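You operate a simulated robot arm through the tools that you are given. There is no shell and no other tool.

You run a simulated robot arm. Do the job below in one go: nothing can be reset, and whatever is moved stays where it is left.

## Task
Sand panel 3 down, check its coat and lay it in the pass tray.
Fine: all its guide coat off with the grey block; it must read 90 to 150; block and gauge back. Set down upright: green coat gauge. What is to be rubbed or washed off counts as gone when no trace of it is left.

The check looks at the end state, three seconds after you hand in, the way a careful person would. Anything else that was tipped, shoved, dropped, spilled or broken makes it a failure.

## Robot
A 7-joint arm with a three-finger gripper, fixed in place. Base frame: the origin is on the floor under the middle of its stand, x ahead of it, y to its left, z up; the work surface is at about z = 860. Readings come in mm, rad, newtons and seconds.
It reaches about 1342 mm from its shoulder. Its first joint turns from -2.897 to 2.897 rad. Payload 2.69 kg.
The TCP is the grasp point between the finger pads, 30 mm short of the fingertips. In the tool frame z runs along the fingers and y along their closing line. The gripper opens to 128 mm; its body begins 117 mm behind the TCP.
Orientation is told as [roll, pitch, yaw] about the base's x, y, z axes, in that order, counted from this pose: with the fingers straight down and closing along the base's y, the tool's x points along the base's -x, its y along +y and its z along -z.

## Interface
- The arm moves only by the tool arm_command. Its argument "rows" is a list of rows, each a list of 3 entries, a list of its own where there are three numbers: the shift along the tool's x, y, z in units of 300 mm (1.0 is 300 mm), then the turn, a rotation vector about the tool's x, y, z in units of 60 degrees (1.0 is 60 degrees), then the finger opening in cm, from 0 to 12.8. In form: [[[tx, ty, tz], [rx, ry, rz], claw], ...]. A call has 1 to 20 rows; each row is the pose to reach, as a shift and turn from the pose commanded when the call began, along the tool's axes at that moment. A call with a number of a shift or a turn outside -1 to 1 is refused whole. A row lasts 0.2 s, in which the tool goes at most 50 mm and 0.15 rad; a call with a longer step from one row to the next is refused whole, and so is a gripper value outside its range. A pose out of reach is approached as far as the arm can. The call stops where the force on the tool passes 40 N (or 10 N more than at its start, if that is more) or the arm is blocked; 0.2 s more then pass. The fingers move at their own pace (about 127 mm/s each) and stop on an object; they squeeze with about 31 N. The grip force told is the motor's: it shows also when the fingers shut on nothing. Time passes only in rows, and 0.2 s behind the last, so rows that repeat a pose let the fingers close. The reply holds the time, the measured pose of the TCP, the force on the tool along the base axes, the opening and the grip force, in the units named above and with some noise, with the torque about the TCP (base axes, N m) and any sound that the robot's microphone picked up, and new pictures: "pictures" is both (left out), scene, wrist or none.
- Cameras (640 x 400 px; columns grow to the right, rows downward): "scene" is fixed at [50.8, 499, 1640.1]; the picture's right is [-0.77, -0.63, 0.00], its down [-0.31, 0.38, -0.87] and it looks along [0.55, -0.67, -0.49] (base axes); focal length 366 px, centre (320, 200). "wrist" rides on the gripper at [58, 54, -131] in the tool frame; the picture's right is [-0.68, 0.74, 0.00], its down [-0.62, -0.57, -0.55] and it looks along [-0.40, -0.37, 0.84] (tool axes); focal length 234 px, centre (320, 200). There is no depth. A picture from a camera that has moved, and an enlarged one, comes with that camera's place and axes in the base frame and with its lens.
- lift_body(by): moves the trunk up (or, below 0, down) by that many mm; the arm rides with it, the base frame stays. It gives what a move gives, with no picture.
- close_up(camera, box): a new picture of the part [left, top, right, bottom] of that camera's present view, enlarged. It takes no simulated time.
- finish_job(): hands the job in; it is judged then, once.

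Nothing tells you positions but the pictures and the camera data. Unless the task says otherwise, let go and move clear before handing in.

The tools are called after "Request:" as a command line: name --argument value ..., lists and objects as JSON in quotes. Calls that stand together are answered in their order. arm_command: Moves the arm, as the interface text tells. Its arguments: {"type":"object","properties":{"rows":{"type":"array"},"pictures":{"type":"string","enum":["both","scene","wrist","none"]}},"required":["rows"]} The other tools are called the same way: lift_body (by) moves the trunk up or down; close_up (camera, box) takes an enlarged picture of a part of a camera's view; finish_job () hands the job in.

At the start:

```text
t: 0.0
tool_pos: [653.3, -470.6, 1141.1]
tool_rot: [0.0, 0.0, -0.001]
wrist_force: [0.4, 1.1, 0.7]
ft_torque: [0.02, -0.01, 0.01]
width: 127.9
gripper_force: 0.0
trunk travel left (down, up): [-150.0, 200.0]
```

scene: 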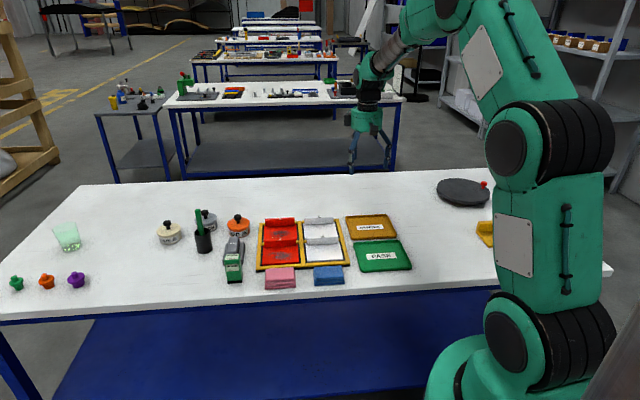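
wrist: 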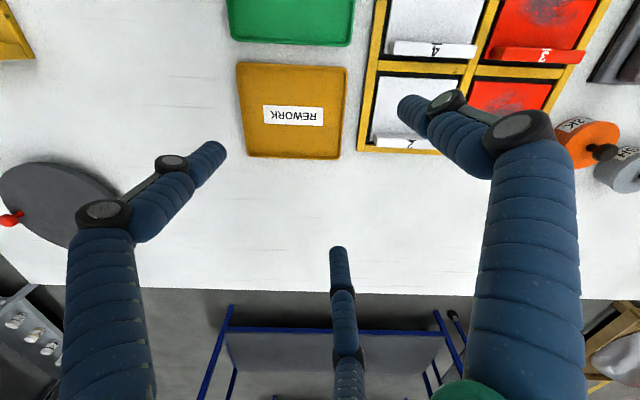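

I see a table with a four-bay frame of panels (red and white), a pink and a blue block in front of it, a green gauge, jars, a green PASS tray and an amber REWORK tray. I start by enlarging the views to identify panels, the blocks and the gauge.

Request:
close_up --camera "scene" --box '[220, 190, 420, 310]'

Request:
close_up --camera "scene" --box '[140, 190, 300, 290]'

Request:
close_up --camera "scene" --box '[420, 160, 520, 260]'

Request:
close_up --camera "scene" --box '[0, 200, 120, 300]'

Request:
close_up --camera "wrist" --box '[340, 0, 640, 200]'

```text
3.20 times, centred on (320, 250) of scene
camera zoom: at [50.8, 499.0, 1640.1], right [-0.77, -0.63, 0.0], down [-0.31, 0.38, -0.87], along [0.55, -0.67, -0.49], focal length 1172 px, centre (320, 40)
```

zoom: 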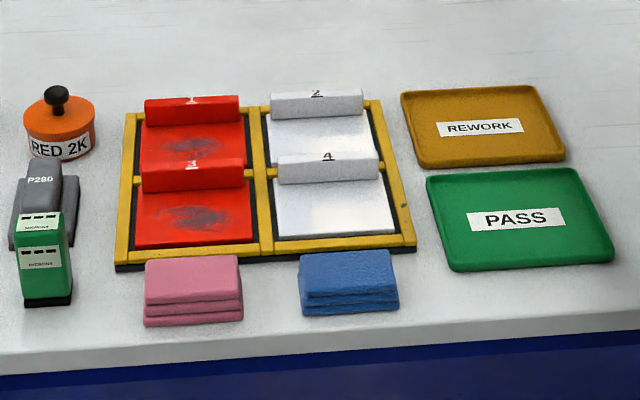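

```text
4.00 times, centred on (220, 240) of scene
camera zoom: at [50.8, 499.0, 1640.1], right [-0.77, -0.63, 0.0], down [-0.31, 0.38, -0.87], along [0.55, -0.67, -0.49], focal length 1464 px, centre (720, 40)
```

zoom: 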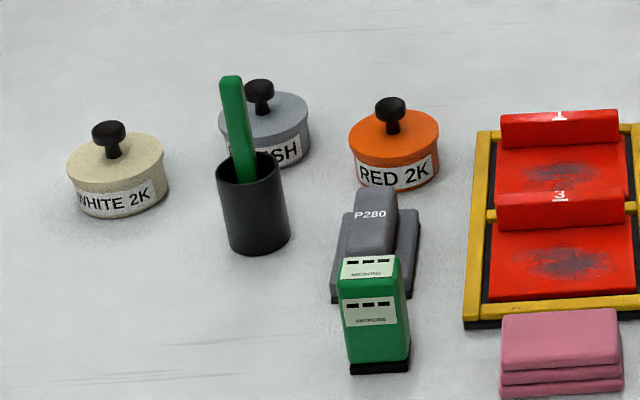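

```text
4.00 times, centred on (470, 210) of scene
camera zoom: at [50.8, 499.0, 1640.1], right [-0.77, -0.63, 0.0], down [-0.31, 0.38, -0.87], along [0.55, -0.67, -0.49], focal length 1464 px, centre (-280, 160)
```

zoom: 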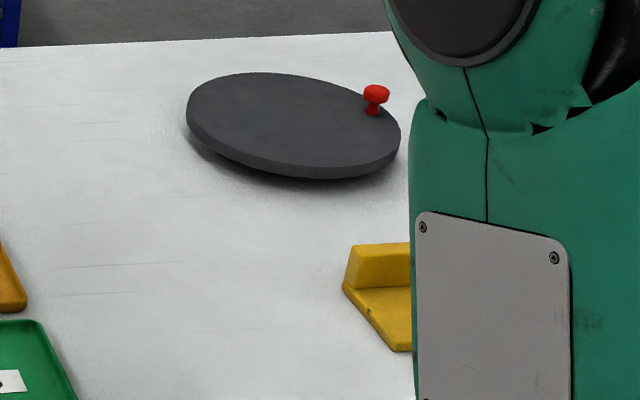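

```text
4.00 times, centred on (60, 250) of scene
camera zoom: at [50.8, 499.0, 1640.1], right [-0.77, -0.63, 0.0], down [-0.31, 0.38, -0.87], along [0.55, -0.67, -0.49], focal length 1464 px, centre (1360, 0)
```

zoom: 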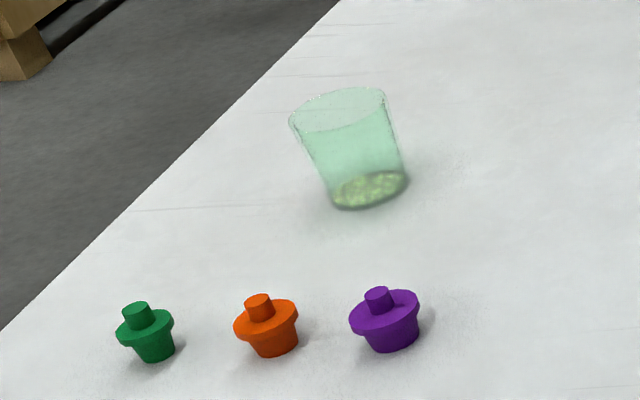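

```text
2.00 times, centred on (490, 100) of wrist
camera zoom: at [595.0, -417.8, 1273.1], right [0.68, 0.74, 0.0], down [0.62, -0.57, 0.55], along [0.4, -0.37, -0.84], focal length 468 px, centre (-20, 400)
```

zoom: 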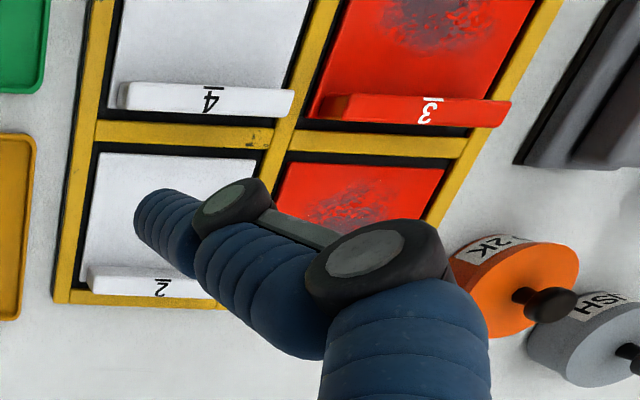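

The items sit on a table turned about 45° to the base frame. I'll carry the wrist camera over the panel rack to see panels, block and gauge from above.

Request:
arm_command --rows '[[[-0.08, 0.1, 0], [0, 0, 0], 12.8], [[-0.17, 0.21, 0], [0, 0, 0], 12.8], [[-0.26, 0.32, 0], [0, 0, 0], 12.8], [[-0.35, 0.43, 0], [0, 0, 0], 12.8], [[-0.44, 0.54, 0], [0, 0, 0], 12.8], [[-0.53, 0.65, 0], [0, 0, 0], 12.8], [[-0.62, 0.77, 0], [0, 0, 0], 12.8], [[-0.62, 0.77, 0], [0, 0, 0], 12.8]]' --pictures "both"

```text
t: 1.8
tool_pos: [839.4, -241.7, 1141.8]
tool_rot: [0.001, -0.001, -0.001]
wrist_force: [1.2, 0.7, -0.7]
ft_torque: [-0.07, 0.06, 0.02]
width: 128.0
gripper_force: 0.0
trunk travel left (down, up): [-150.0, 200.0]
camera wrist: at [781.5, -188.9, 1273.9], right [0.68, 0.74, 0.0], down [0.62, -0.56, 0.55], along [0.4, -0.37, -0.84], focal length 234 px, centre (320, 200)
```

scene: 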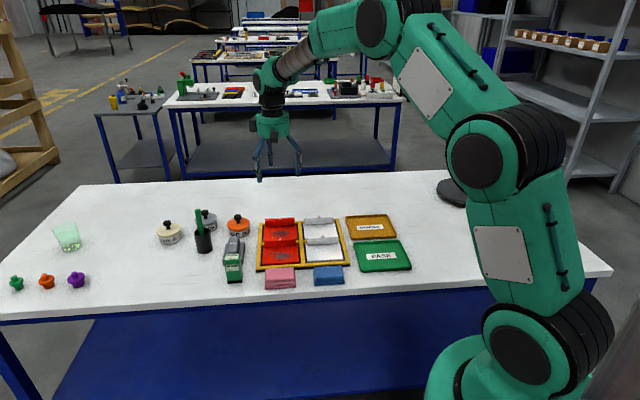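
wrist: 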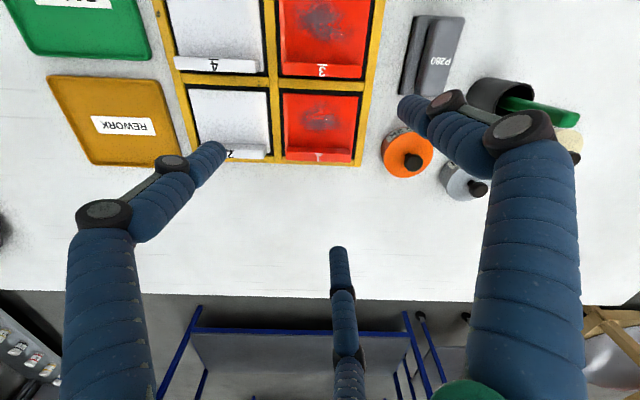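

Panel 3 lies about under the camera at (780, -185). I'll move the camera toward the table's front edge to see the block, gauge, cloths and front row better.

Request:
arm_command --rows '[[[0.1, 0.1, 0], [0, 0, 0], 12.8], [[0.21, 0.21, 0], [0, 0, 0], 12.8], [[0.32, 0.32, 0], [0, 0, 0], 12.8], [[0.4, 0.43, 0], [0, 0, 0], 12.8], [[0.4, 0.5, 0], [0, 0, 0], 12.8], [[0.4, 0.5, 0], [0, 0, 0], 12.8]]' --pictures "wrist"

```text
t: 3.2
tool_pos: [715.7, -90.7, 1140.9]
tool_rot: [0.0, -0.001, 0.001]
wrist_force: [0.4, 0.1, -0.1]
ft_torque: [-0.05, 0.03, 0.01]
width: 127.8
gripper_force: 0.0
trunk travel left (down, up): [-150.0, 200.0]
camera wrist: at [658.5, -37.8, 1273.3], right [0.68, 0.74, 0.0], down [0.62, -0.57, 0.55], along [0.4, -0.37, -0.84], focal length 234 px, centre (320, 200)
```

wrist: 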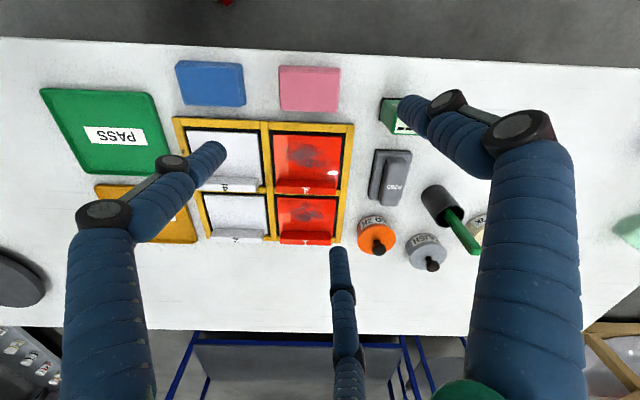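

Now the block, gauge, rack and trays are all in the wrist view. I'll enlarge these.

Request:
close_up --camera "wrist" --box '[340, 60, 500, 160]'

Request:
close_up --camera "wrist" --box '[340, 120, 500, 220]'

Request:
close_up --camera "wrist" --box '[240, 100, 400, 200]'

Request:
close_up --camera "wrist" --box '[30, 60, 190, 160]'

Request:
close_up --camera "wrist" --box '[160, 100, 360, 225]'

```text
4.00 times, centred on (420, 110) of wrist
camera zoom: at [658.5, -37.8, 1273.3], right [0.68, 0.74, 0.0], down [0.62, -0.57, 0.55], along [0.4, -0.37, -0.84], focal length 937 px, centre (-80, 560)
```

zoom: 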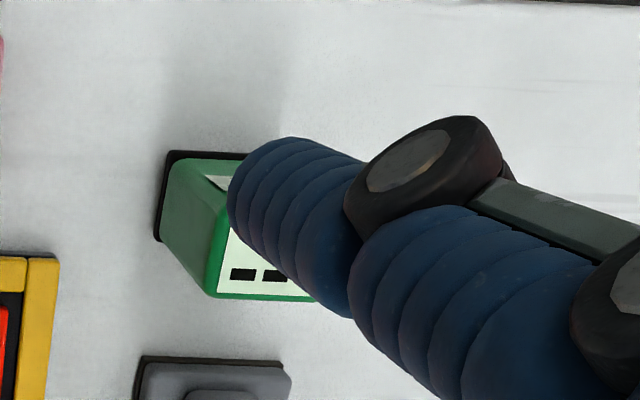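

```text
4.00 times, centred on (420, 170) of wrist
camera zoom: at [658.5, -37.8, 1273.3], right [0.68, 0.74, 0.0], down [0.62, -0.57, 0.55], along [0.4, -0.37, -0.84], focal length 937 px, centre (-80, 320)
```

zoom: 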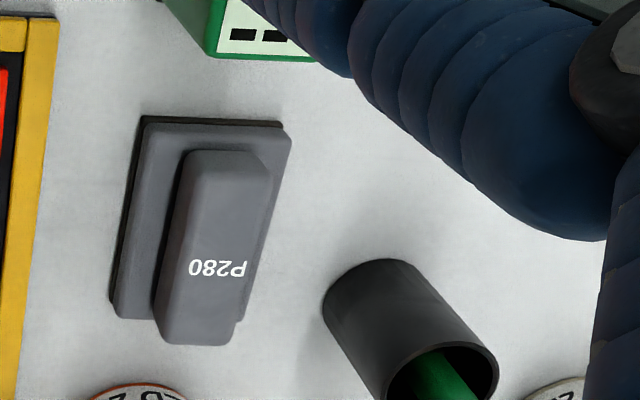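

```text
4.00 times, centred on (320, 150) of wrist
camera zoom: at [658.5, -37.8, 1273.3], right [0.68, 0.74, 0.0], down [0.62, -0.57, 0.55], along [0.4, -0.37, -0.84], focal length 937 px, centre (320, 400)
```

zoom: 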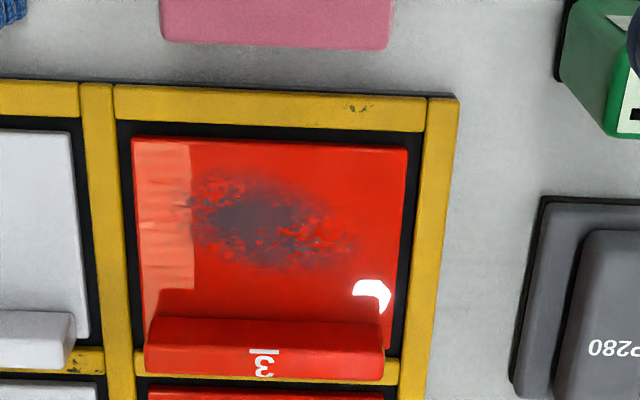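

```text
4.00 times, centred on (110, 110) of wrist
camera zoom: at [658.5, -37.8, 1273.3], right [0.68, 0.74, 0.0], down [0.62, -0.57, 0.55], along [0.4, -0.37, -0.84], focal length 937 px, centre (1160, 560)
```

zoom: 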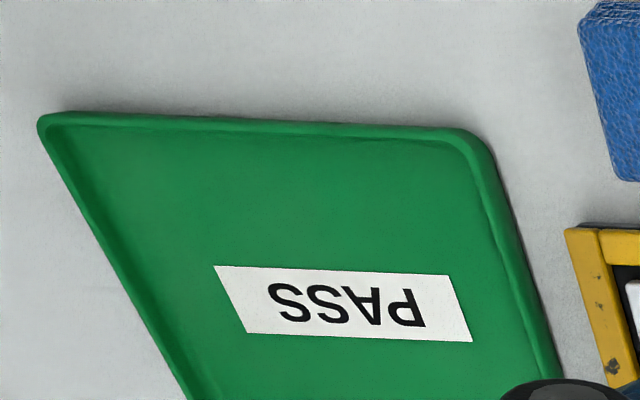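

```text
3.20 times, centred on (260, 162) of wrist
camera zoom: at [658.5, -37.8, 1273.3], right [0.68, 0.74, 0.0], down [0.62, -0.57, 0.55], along [0.4, -0.37, -0.84], focal length 749 px, centre (512, 320)
```

zoom: 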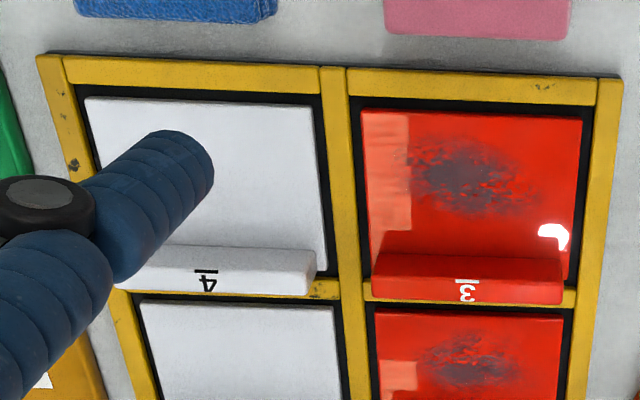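

The panels are about 120 mm wide with a numbered ridge at the back, and the P280 block stands right beside the rack with the gauge in front of it. I'll check how the three fingers close in free air before planning grasps.

Request:
arm_command --rows '[[[0, 0, 0], [0, 0, 0], 6], [[0, 0, 0], [0, 0, 0], 6]]' --pictures "wrist"

Request:
arm_command --rows '[[[0, 0, 0], [0, 0, 0], 2], [[0, 0, 0], [0, 0, 0], 2]]' --pictures "both"

```text
t: 3.8
tool_pos: [717.2, -90.9, 1142.4]
tool_rot: [0.001, -0.001, 0.001]
wrist_force: [0.5, 0.1, 0.0]
ft_torque: [-0.04, 0.04, 0.0]
width: 59.9
gripper_force: 0.0
trunk travel left (down, up): [-150.0, 200.0]
camera wrist: at [658.5, -38.2, 1273.5], right [0.68, 0.74, 0.0], down [0.62, -0.57, 0.55], along [0.4, -0.37, -0.84], focal length 234 px, centre (320, 200)
```

wrist: 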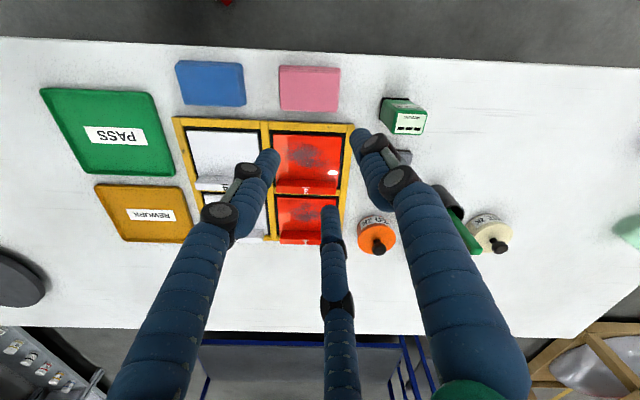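

```text
t: 4.4
tool_pos: [716.9, -90.9, 1141.9]
tool_rot: [0.001, 0.0, 0.0]
wrist_force: [0.3, 0.0, -0.7]
ft_torque: [0.01, -0.06, -0.02]
width: 19.8
gripper_force: 0.1
trunk travel left (down, up): [-150.0, 200.0]
camera wrist: at [658.5, -38.3, 1273.5], right [0.68, 0.74, 0.0], down [0.62, -0.57, 0.55], along [0.4, -0.37, -0.84], focal length 234 px, centre (320, 200)
```

scene: 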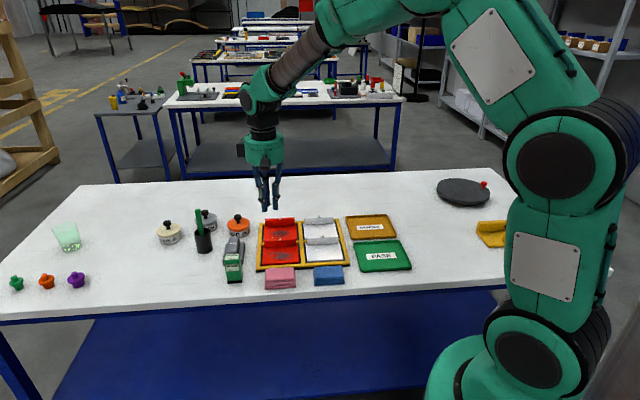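
wrist: 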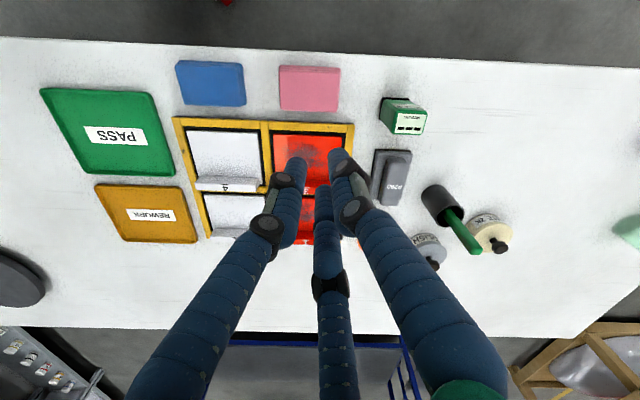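

The fingers close radially (one from tool +y, two from the ±x/-y sides). The gauge is now unobstructed, so I enlarge it and the ridge area.

Request:
close_up --camera "wrist" --box '[360, 80, 456, 140]'

Request:
close_up --camera "wrist" --box '[265, 110, 361, 170]'

Request:
close_up --camera "scene" --box '[200, 205, 312, 275]'

Request:
close_up --camera "scene" --box '[216, 230, 264, 290]'

```text
6.67 times, centred on (408, 110) of wrist
camera zoom: at [658.5, -38.3, 1273.5], right [0.68, 0.74, 0.0], down [0.62, -0.57, 0.55], along [0.4, -0.37, -0.84], focal length 1561 px, centre (-267, 800)
```

zoom: 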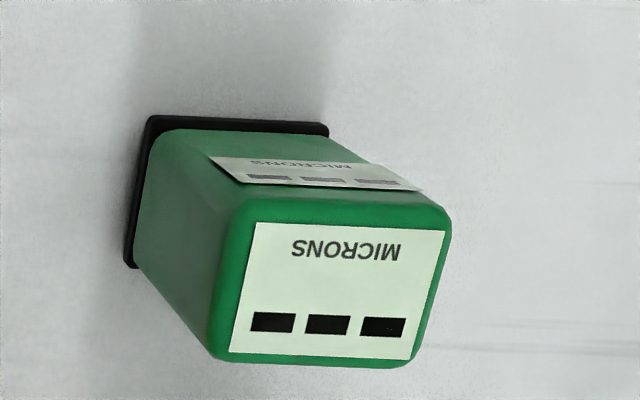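

```text
6.67 times, centred on (313, 140) of wrist
camera zoom: at [658.5, -38.3, 1273.5], right [0.68, 0.74, 0.0], down [0.62, -0.57, 0.55], along [0.4, -0.37, -0.84], focal length 1561 px, centre (367, 600)
```

zoom: 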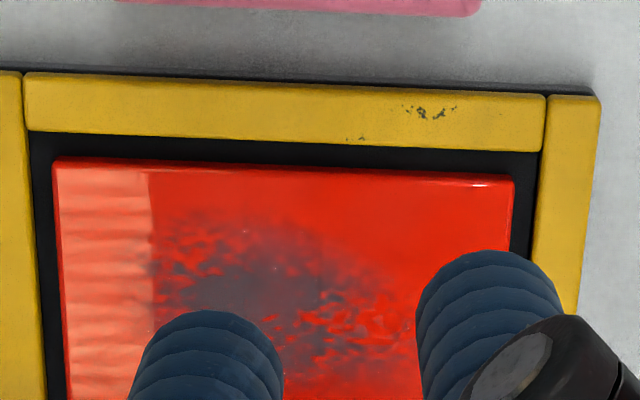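

```text
5.71 times, centred on (256, 240) of scene
camera zoom: at [50.8, 499.0, 1640.1], right [-0.77, -0.63, 0.0], down [-0.31, 0.38, -0.87], along [0.55, -0.67, -0.49], focal length 2092 px, centre (686, -29)
```

zoom: 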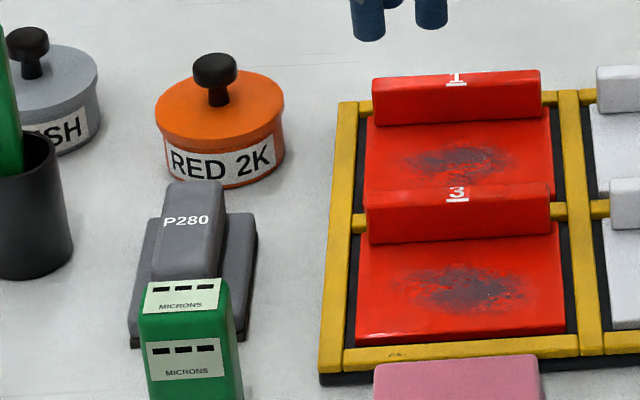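

```text
6.67 times, centred on (240, 260) of scene
camera zoom: at [50.8, 499.0, 1640.1], right [-0.77, -0.63, 0.0], down [-0.31, 0.38, -0.87], along [0.55, -0.67, -0.49], focal length 2441 px, centre (853, -200)
```

zoom: 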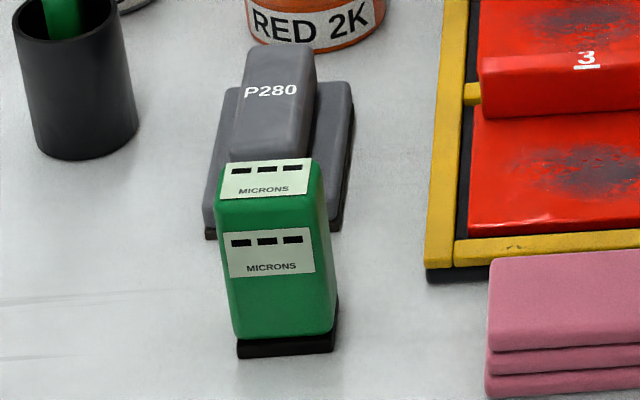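

The block is around (903, -80), about 66 x 100 mm with its handle running away from the table's front; the gauge stands near (807, -6). I'll go over the block with the closing line across its handle and look closely.

Request:
arm_command --rows '[[[-0.09, 0.005, 0.0], [0, 0, 0.124], 6], [[-0.18, 0.01, 0.0], [0, 0, 0.248], 6], [[-0.27, 0.015, 0.05], [0, 0, 0.372], 6], [[-0.36, 0.02, 0.1], [0, 0, 0.496], 6], [[-0.45, 0.025, 0.16], [0, 0, 0.62], 6], [[-0.54, 0.03, 0.23], [0, 0, 0.744], 6], [[-0.62, 0.037, 0.3], [0, 0, 0.744], 6], [[-0.62, 0.037, 0.36], [0, 0, 0.744], 6], [[-0.62, 0.037, 0.36], [0, 0, 0.744], 6]]' --pictures "both"

```text
t: 6.4
tool_pos: [905.1, -77.6, 1035.5]
tool_rot: [0.002, 0.0, -0.778]
wrist_force: [0.3, -0.4, 0.3]
ft_torque: [-0.04, 0.02, 0.01]
width: 59.9
gripper_force: 0.1
trunk travel left (down, up): [-150.0, 200.0]
camera wrist: at [901.7, 0.4, 1166.5], right [1.0, 0.05, 0.0], down [0.04, -0.83, 0.55], along [0.03, -0.55, -0.84], focal length 234 px, centre (320, 200)
```

scene: 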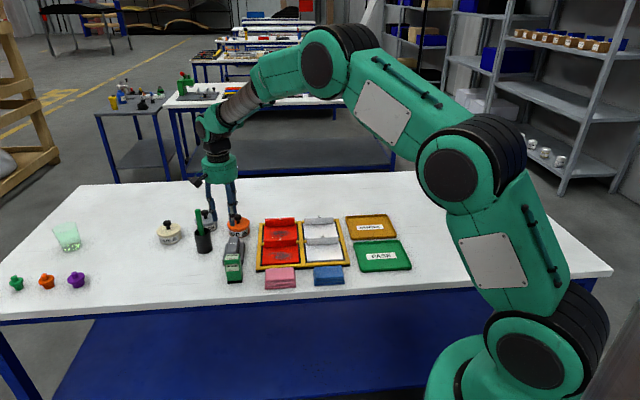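
wrist: 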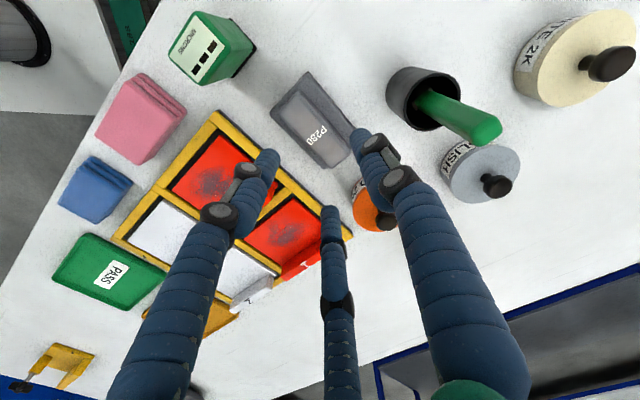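

I'm above the block with the gripper aligned to it. I enlarge the wrist view to measure the handle and base exactly.

Request:
close_up --camera "wrist" --box '[256, 60, 384, 140]'

Request:
close_up --camera "wrist" --box '[256, 100, 384, 180]'

Request:
close_up --camera "wrist" --box '[160, 100, 320, 200]'

```text
5.00 times, centred on (320, 100) of wrist
camera zoom: at [901.7, 0.4, 1166.5], right [1.0, 0.05, 0.0], down [0.04, -0.83, 0.55], along [0.03, -0.55, -0.84], focal length 1171 px, centre (320, 700)
```

zoom: 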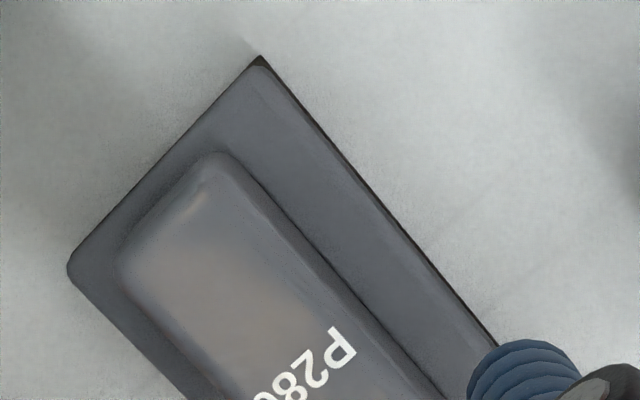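

```text
5.00 times, centred on (320, 140) of wrist
camera zoom: at [901.7, 0.4, 1166.5], right [1.0, 0.05, 0.0], down [0.04, -0.83, 0.55], along [0.03, -0.55, -0.84], focal length 1171 px, centre (320, 500)
```

zoom: 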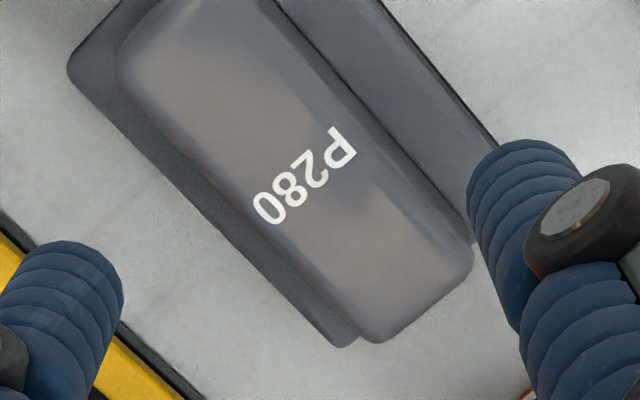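

```text
4.00 times, centred on (240, 150) of wrist
camera zoom: at [901.7, 0.4, 1166.5], right [1.0, 0.05, 0.0], down [0.04, -0.83, 0.55], along [0.03, -0.55, -0.84], focal length 937 px, centre (640, 400)
```

zoom: 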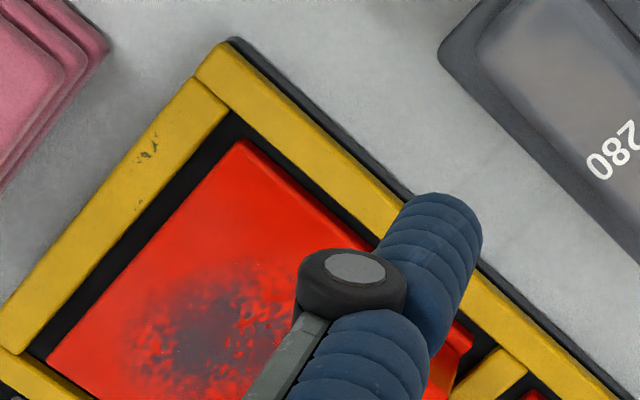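

The handle is about 30 x 87 mm with its top near z = 900, centred at about (902, -82). I shift so that all three fingers meet the handle together and descend partway.

Request:
arm_command --rows '[[[0, -0.039, 0], [0, 0, 0], 7.5], [[0, -0.039, 0.1], [0, 0, 0], 7.5], [[0, -0.039, 0.2], [0, 0, 0], 7.5], [[0, -0.039, 0.3], [0, 0, 0], 7.5], [[0, -0.039, 0.3], [0, 0, 0], 7.5]]' --pictures "both"

```text
t: 7.6
tool_pos: [897.3, -86.7, 941.9]
tool_rot: [0.001, 0.0, -0.78]
wrist_force: [0.5, -0.3, -0.5]
ft_torque: [-0.04, 0.0, -0.01]
width: 75.0
gripper_force: 0.1
trunk travel left (down, up): [-150.0, 200.0]
camera wrist: at [893.4, -7.3, 1074.2], right [1.0, 0.05, 0.0], down [0.04, -0.83, 0.55], along [0.03, -0.55, -0.84], focal length 234 px, centre (320, 200)
```

scene: 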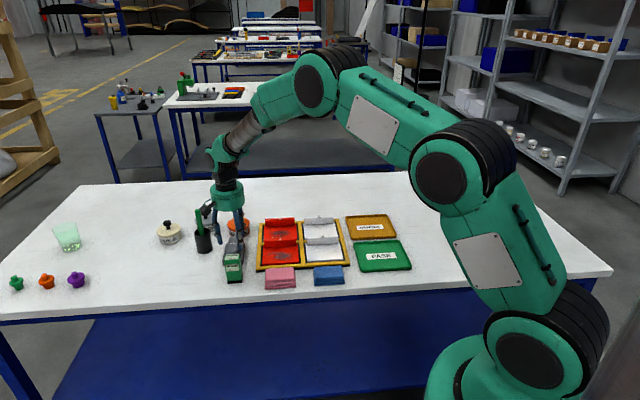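
wrist: 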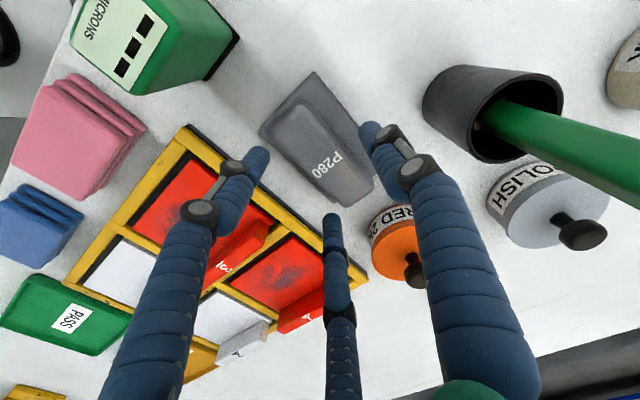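

The fingers straddle the handle just above it; I check the alignment enlarged before going lower.

Request:
close_up --camera "wrist" --box '[224, 80, 416, 200]'

Request:
close_up --camera "scene" --box '[184, 180, 280, 290]'

```text
3.33 times, centred on (320, 140) of wrist
camera zoom: at [893.4, -7.3, 1074.2], right [1.0, 0.05, 0.0], down [0.04, -0.83, 0.55], along [0.03, -0.55, -0.84], focal length 781 px, centre (320, 400)
```

zoom: 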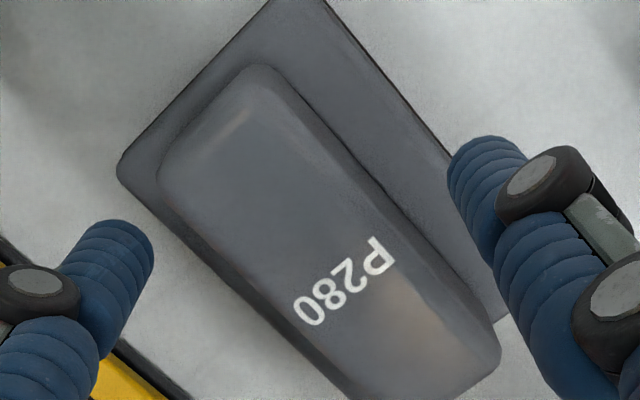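

```text
3.64 times, centred on (232, 235) of scene
camera zoom: at [50.8, 499.0, 1640.1], right [-0.77, -0.63, 0.0], down [-0.31, 0.38, -0.87], along [0.55, -0.67, -0.49], focal length 1331 px, centre (640, 73)
```

zoom: 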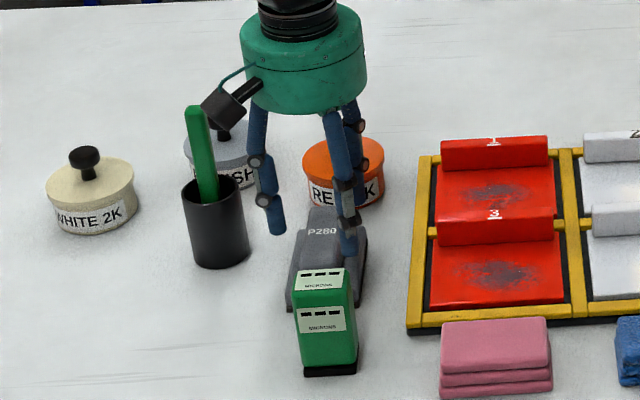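

The handle sits centred between the fingers. I'll descend the last 32 mm so the tips end just above the base plate, then close.

Request:
arm_command --rows '[[[0, 0, 0.04], [0, 0, 0], 7.5], [[0, 0, 0.08], [0, 0, 0], 7.5], [[0, 0, 0.107], [0, 0, 0], 7.5], [[0, 0, 0.107], [0, 0, 0], 7.5]]' --pictures "both"

```text
t: 8.6
tool_pos: [897.0, -86.4, 911.5]
tool_rot: [0.0, -0.002, -0.779]
wrist_force: [0.5, 0.2, 0.4]
ft_torque: [0.01, -0.01, -0.02]
width: 74.8
gripper_force: 0.1
trunk travel left (down, up): [-150.0, 200.0]
camera wrist: at [893.2, -7.6, 1043.1], right [1.0, 0.05, 0.0], down [0.04, -0.83, 0.55], along [0.03, -0.55, -0.84], focal length 234 px, centre (320, 200)
```

scene: 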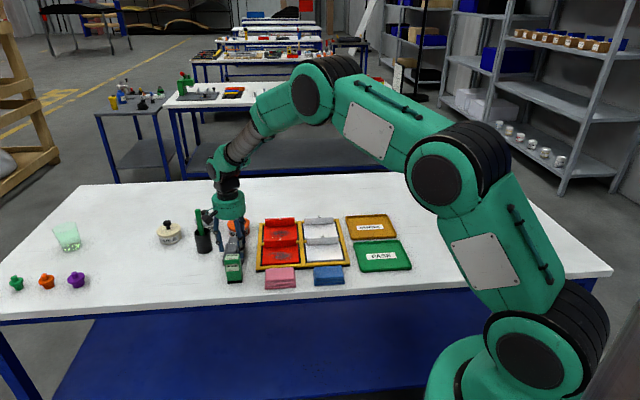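
wrist: 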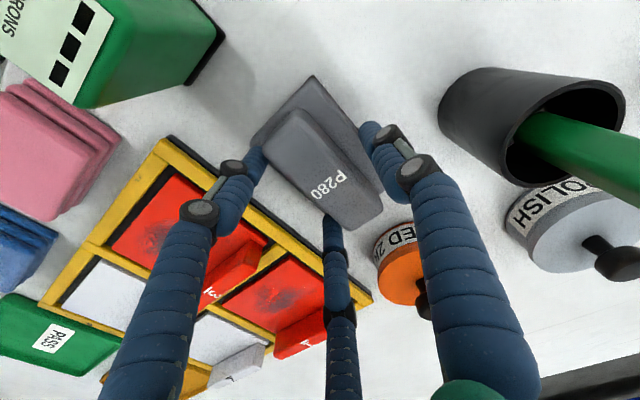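

No contact so far. Now I close on the handle.

Request:
arm_command --rows '[[[0, 0, 0.107], [0, 0, 0], 5.5], [[0, 0, 0.107], [0, 0, 0], 4.5], [[0, 0, 0.107], [0, 0, 0], 3], [[0, 0, 0.107], [0, 0, 0], 2], [[0, 0, 0.107], [0, 0, 0], 2]]' --pictures "both"

```text
t: 8.9
tool_pos: [902.1, -86.5, 912.0]
tool_rot: [0.008, -0.01, -0.779]
wrist_force: [0.0, 1.7, 17.1]
ft_torque: [0.3, 0.73, -0.02]
width: 58.4
gripper_force: 1.6
trunk travel left (down, up): [-150.0, 200.0]
stopped in row 1: the force on the tool passed its limit at 58 N (the readings are from after the stop); the commanded pose is now the measured one
camera wrist: at [897.2, -8.1, 1043.0], right [1.0, 0.05, 0.01], down [0.03, -0.83, 0.55], along [0.04, -0.55, -0.83], focal length 234 px, centre (320, 200)
```

scene: 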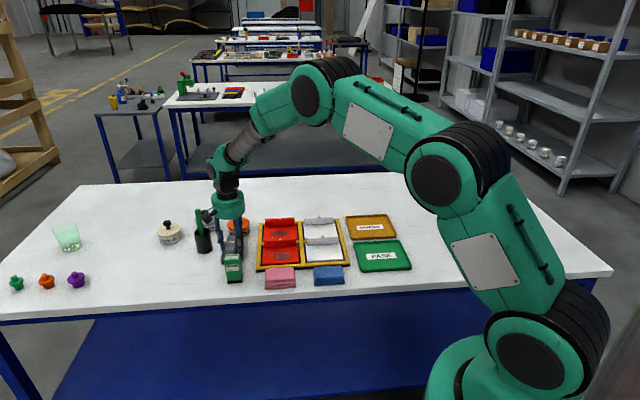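
wrist: 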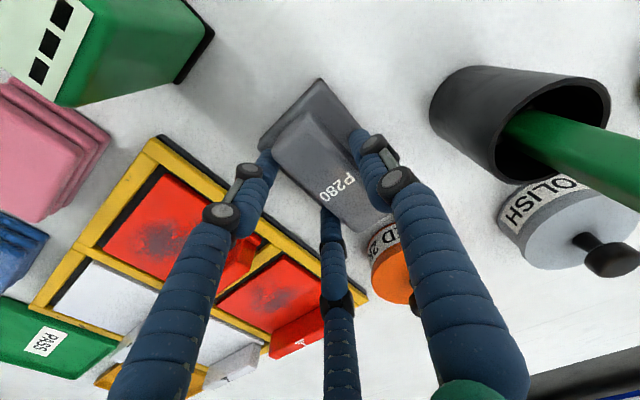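

I mistakenly repeated the downward shift, which pressed the tips on the base plate; the move stopped. I back off upward a little and reopen, then re-inspect the block's place.

Request:
arm_command --rows '[[[0, 0, -0.03], [0, 0, 0], 7.5], [[0, 0, -0.06], [0, 0, 0], 7.5], [[0, 0, -0.1], [0, 0, 0], 7.5], [[0, 0, -0.1], [0, 0, 0], 7.5]]' --pictures "both"

Request:
close_up --camera "wrist" --box '[224, 60, 416, 180]'

Request:
close_up --camera "scene" --box '[184, 190, 280, 290]'

```text
t: 9.9
tool_pos: [901.0, -85.9, 938.3]
tool_rot: [0.005, -0.003, -0.778]
wrist_force: [0.1, -0.1, 0.2]
ft_torque: [-0.01, -0.01, 0.03]
width: 75.0
gripper_force: 0.0
trunk travel left (down, up): [-150.0, 200.0]
camera wrist: at [896.4, -8.1, 1068.9], right [1.0, 0.05, 0.01], down [0.04, -0.83, 0.55], along [0.03, -0.55, -0.84], focal length 234 px, centre (320, 200)
```

scene: 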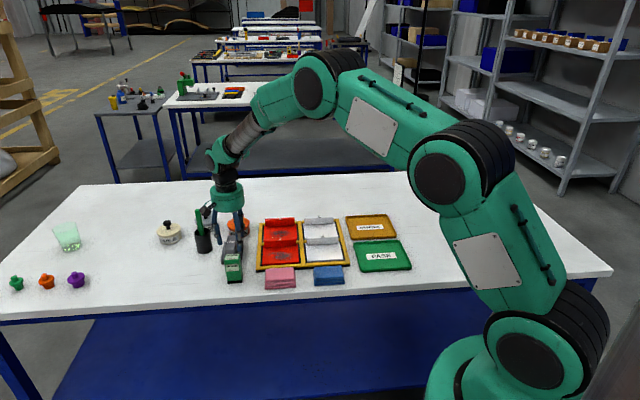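
wrist: 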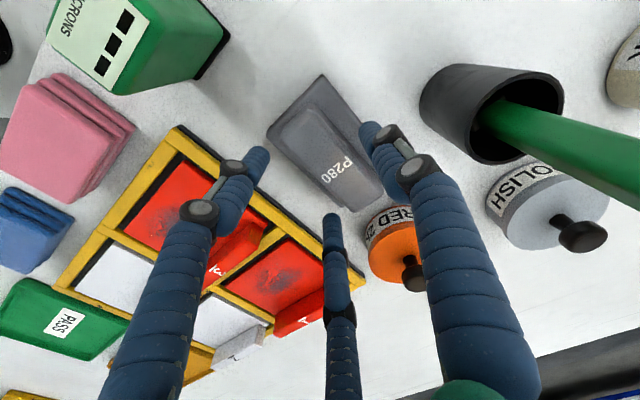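

```text
3.33 times, centred on (320, 120) of wrist
camera zoom: at [896.4, -8.1, 1068.9], right [1.0, 0.05, 0.01], down [0.04, -0.83, 0.55], along [0.03, -0.55, -0.84], focal length 781 px, centre (320, 467)
```

zoom: 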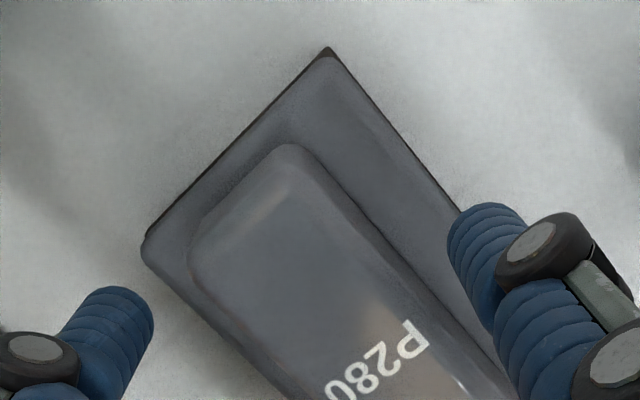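

```text
4.00 times, centred on (232, 240) of scene
camera zoom: at [50.8, 499.0, 1640.1], right [-0.77, -0.63, 0.0], down [-0.31, 0.38, -0.87], along [0.55, -0.67, -0.49], focal length 1464 px, centre (672, 40)
```

zoom: 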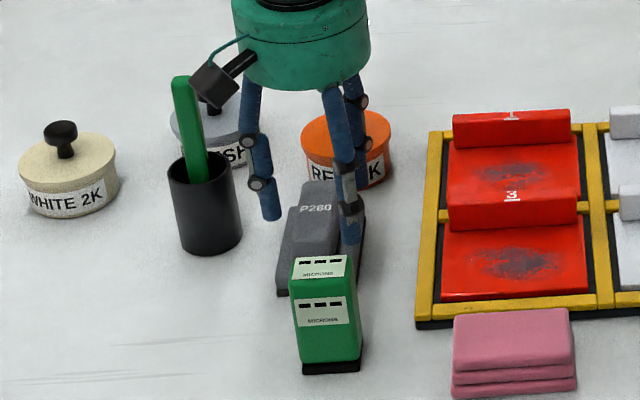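

The press nudged the block about 9 mm; it's otherwise fine, and I'll put it back at its original spot (centre ≈ (902, -82)). I level the tool, re-centre on the handle and descend to just above the base plate.

Request:
arm_command --rows '[[[-0.018, 0.006, 0], [0.005, 0.003, 0], 7.5], [[-0.018, 0.006, 0.03], [0.005, 0.003, 0], 7.5], [[-0.018, 0.006, 0.06], [0.005, 0.003, 0], 7.5], [[-0.018, 0.006, 0.073], [0.005, 0.003, 0], 7.5], [[-0.018, 0.006, 0.073], [0.005, 0.003, 0], 7.5]]' --pictures "wrist"

Request:
close_up --camera "wrist" --box '[224, 60, 416, 180]'

```text
t: 11.1
tool_pos: [906.6, -88.8, 915.1]
tool_rot: [0.0, -0.002, -0.778]
wrist_force: [0.2, -0.6, 0.2]
ft_torque: [-0.03, 0.02, 0.02]
width: 74.9
gripper_force: 0.1
trunk travel left (down, up): [-150.0, 200.0]
camera wrist: at [901.8, -9.4, 1047.0], right [1.0, 0.05, 0.0], down [0.04, -0.83, 0.55], along [0.03, -0.55, -0.83], focal length 234 px, centre (320, 200)
```

wrist: 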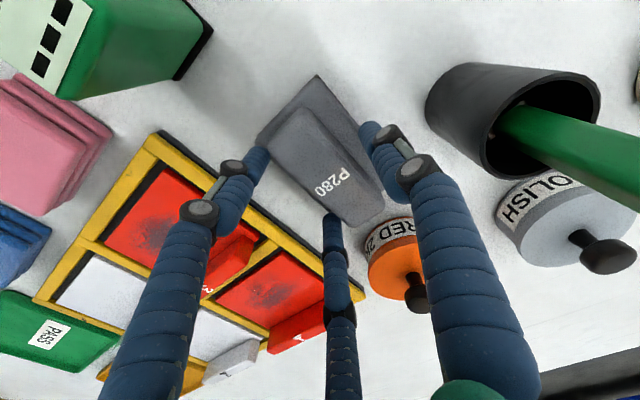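

```text
3.33 times, centred on (320, 120) of wrist
camera zoom: at [901.8, -9.4, 1047.0], right [1.0, 0.05, 0.0], down [0.04, -0.83, 0.55], along [0.03, -0.55, -0.83], focal length 781 px, centre (320, 467)
```

zoom: 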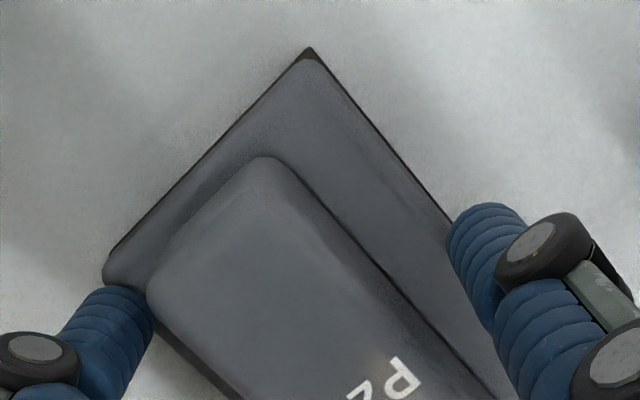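

Good, no contact. Now close only, with zero shift.

Request:
arm_command --rows '[[[0, 0, 0], [0, 0, 0], 6.5], [[0, 0, 0], [0, 0, 0], 5.5], [[0, 0, 0], [0, 0, 0], 4.5]]' --pictures "wrist"

```text
t: 11.9
tool_pos: [906.0, -88.7, 915.7]
tool_rot: [0.0, -0.002, -0.779]
wrist_force: [0.2, 0.6, 1.0]
ft_torque: [0.1, -0.02, 0.05]
width: 49.1
gripper_force: 31.0
trunk travel left (down, up): [-150.0, 200.0]
camera wrist: at [901.9, -9.4, 1047.2], right [1.0, 0.05, 0.0], down [0.04, -0.83, 0.55], along [0.03, -0.55, -0.83], focal length 234 px, centre (320, 200)
```

wrist: 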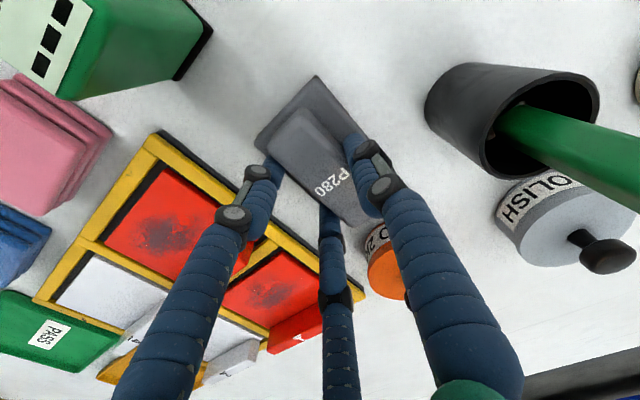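

Gripped at 49 mm width, as expected for this handle. I lift the block straight up and check it hangs level.

Request:
arm_command --rows '[[[0, 0, -0.03], [0, 0, 0], 3.5], [[0, 0, -0.08], [0, 0, 0], 3.5], [[0, 0, -0.16], [0, 0, 0], 3.5], [[0, 0, -0.26], [0, 0, 0], 3.5], [[0, 0, -0.3], [0, 0, 0], 3.5], [[0, 0, -0.3], [0, 0, 0], 3.5]]' --pictures "both"

Request:
close_up --camera "scene" --box '[184, 170, 312, 270]'

```text
t: 13.3
tool_pos: [905.6, -88.0, 1006.6]
tool_rot: [-0.001, -0.003, -0.778]
wrist_force: [0.3, 0.2, -1.5]
ft_torque: [-0.01, 0.0, 0.03]
width: 48.7
gripper_force: 31.7
trunk travel left (down, up): [-150.0, 200.0]
camera wrist: at [901.3, -10.1, 1137.1], right [1.0, 0.05, 0.0], down [0.04, -0.83, 0.55], along [0.03, -0.55, -0.83], focal length 234 px, centre (320, 200)
```

scene: 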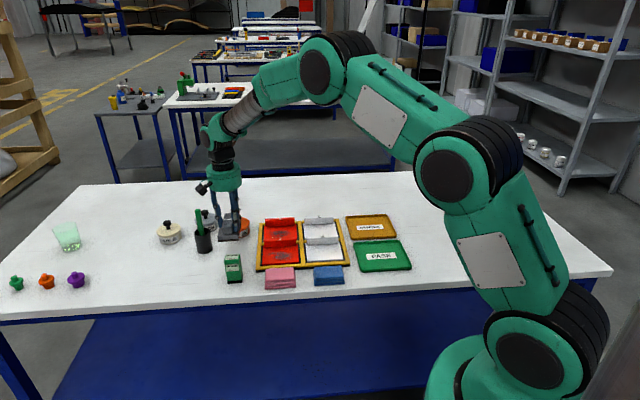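
wrist: 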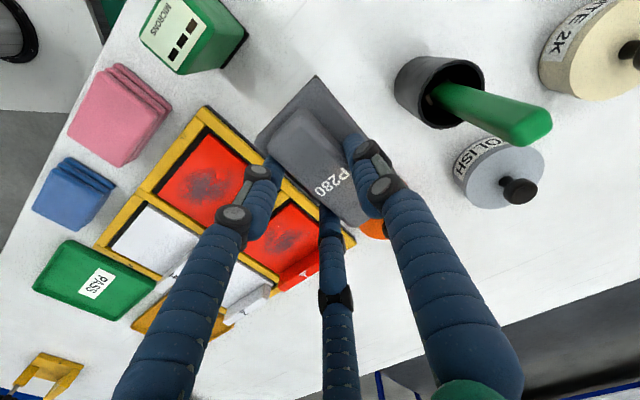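

```text
4.00 times, centred on (248, 220) of scene
camera zoom: at [50.8, 499.0, 1640.1], right [-0.77, -0.63, 0.0], down [-0.31, 0.38, -0.87], along [0.55, -0.67, -0.49], focal length 1464 px, centre (608, 120)
```

zoom: 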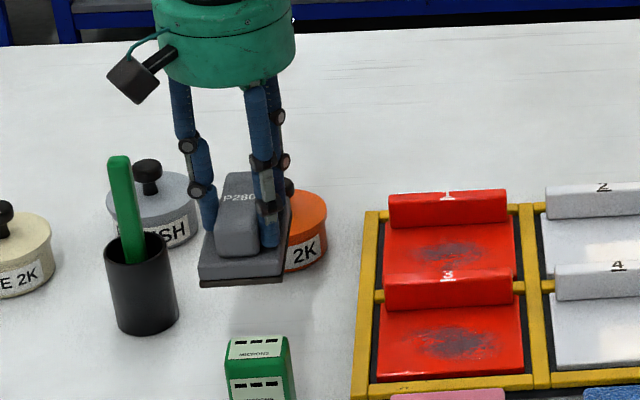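

The block hangs level. I carry it over panel 3 while turning it a quarter turn so its long side fits the panel's wide face in front of the ridge.

Request:
arm_command --rows '[[[0.024, -0.086, 0], [0, 0, -0.06], 3.5], [[0.047, -0.171, 0], [0, 0, -0.18], 3.5], [[0.07, -0.257, 0], [0, 0, -0.3], 3.5], [[0.094, -0.342, 0], [0, 0, -0.43], 3.5], [[0.118, -0.428, 0], [0, 0, -0.56], 3.5], [[0.141, -0.513, 0], [0, 0, -0.69], 3.5], [[0.141, -0.513, 0], [0, 0, -0.75], 3.5]]' --pictures "none"

Request:
arm_command --rows '[[[0, 0, 0], [0, 0, -0.125], 3.5], [[0, 0, 0], [0, 0, -0.25], 3.5], [[0, 0, 0], [0, 0, -0.375], 3.5], [[0, 0, 0], [0, 0, -0.5], 3.5], [[0, 0, 0], [0, 0, -0.625], 3.5], [[0, 0, 0], [0, 0, -0.75], 3.5], [[0, 0, 0], [0, 0, -0.75], 3.5]]' --pictures "both"

```text
t: 14.9
tool_pos: [765.8, -169.0, 1006.3]
tool_rot: [-0.003, -0.001, 0.009]
wrist_force: [-0.3, -0.8, -1.8]
ft_torque: [-0.02, -0.01, -0.04]
width: 49.0
gripper_force: 31.0
trunk travel left (down, up): [-150.0, 200.0]
```

```text
t: 16.5
tool_pos: [766.8, -169.0, 1006.5]
tool_rot: [-0.004, 0.0, 0.793]
wrist_force: [0.0, -0.3, -1.5]
ft_torque: [0.02, 0.0, 0.0]
width: 48.8
gripper_force: 31.1
trunk travel left (down, up): [-150.0, 200.0]
camera wrist: at [687.8, -173.7, 1137.3], right [-0.05, 1.0, 0.0], down [0.83, 0.04, 0.55], along [0.55, 0.03, -0.84], focal length 234 px, centre (320, 200)
```

scene: 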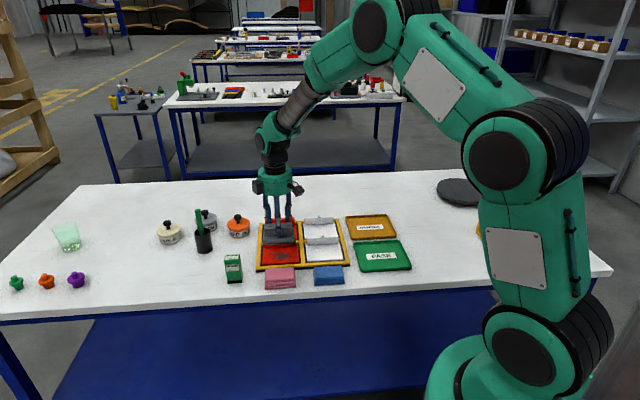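
wrist: 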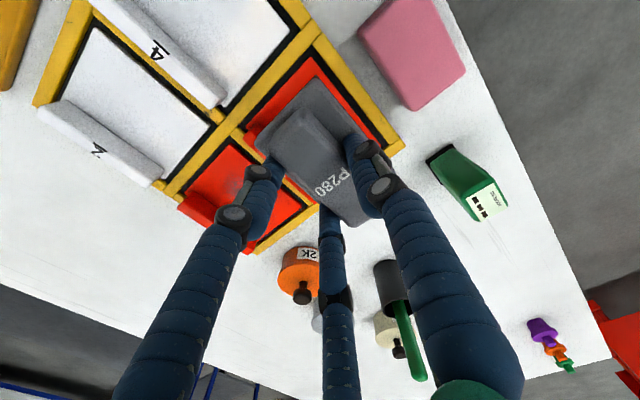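

The block is above panel 3 with its long side along the panel width. I check alignment with enlarged views before lowering.

Request:
close_up --camera "wrist" --box '[224, 40, 416, 160]'

Request:
close_up --camera "wrist" --box '[160, 100, 352, 220]'

Request:
close_up --camera "scene" --box '[240, 190, 368, 290]'

```text
3.33 times, centred on (320, 100) of wrist
camera zoom: at [687.8, -173.7, 1137.3], right [-0.05, 1.0, 0.0], down [0.83, 0.04, 0.55], along [0.55, 0.03, -0.84], focal length 781 px, centre (320, 533)
```

zoom: 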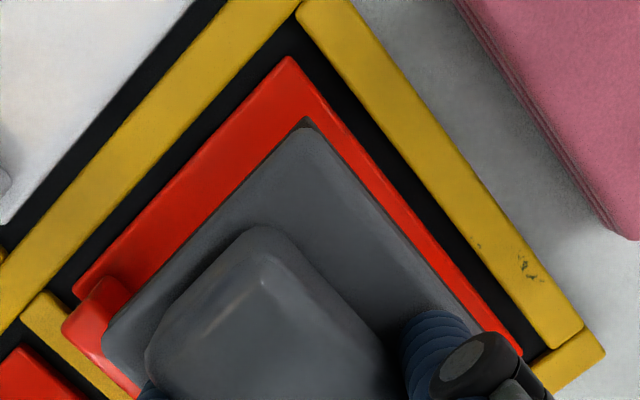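

```text
3.33 times, centred on (256, 160) of wrist
camera zoom: at [687.8, -173.7, 1137.3], right [-0.05, 1.0, 0.0], down [0.83, 0.04, 0.55], along [0.55, 0.03, -0.84], focal length 781 px, centre (533, 333)
```

zoom: 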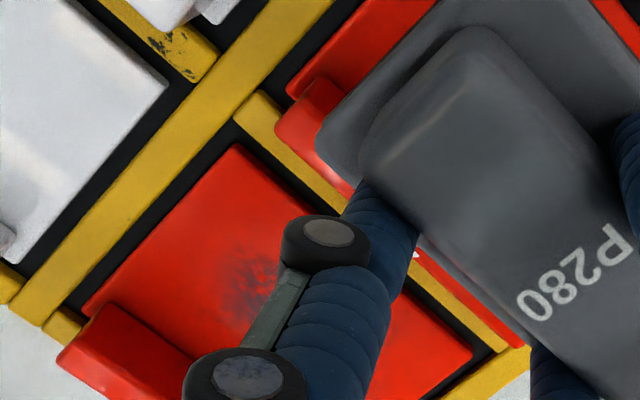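

```text
4.00 times, centred on (304, 240) of scene
camera zoom: at [50.8, 499.0, 1640.1], right [-0.77, -0.63, 0.0], down [-0.31, 0.38, -0.87], along [0.55, -0.67, -0.49], focal length 1464 px, centre (384, 40)
```

zoom: 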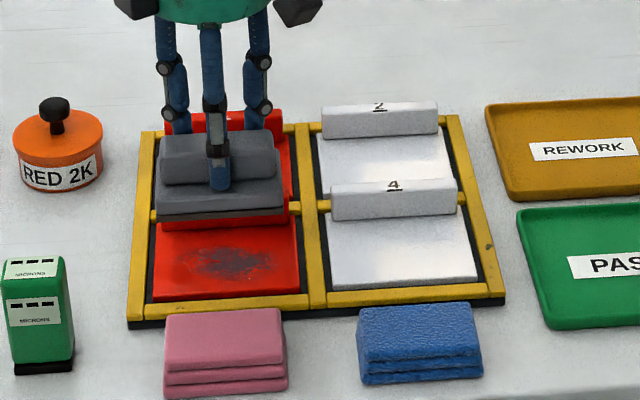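

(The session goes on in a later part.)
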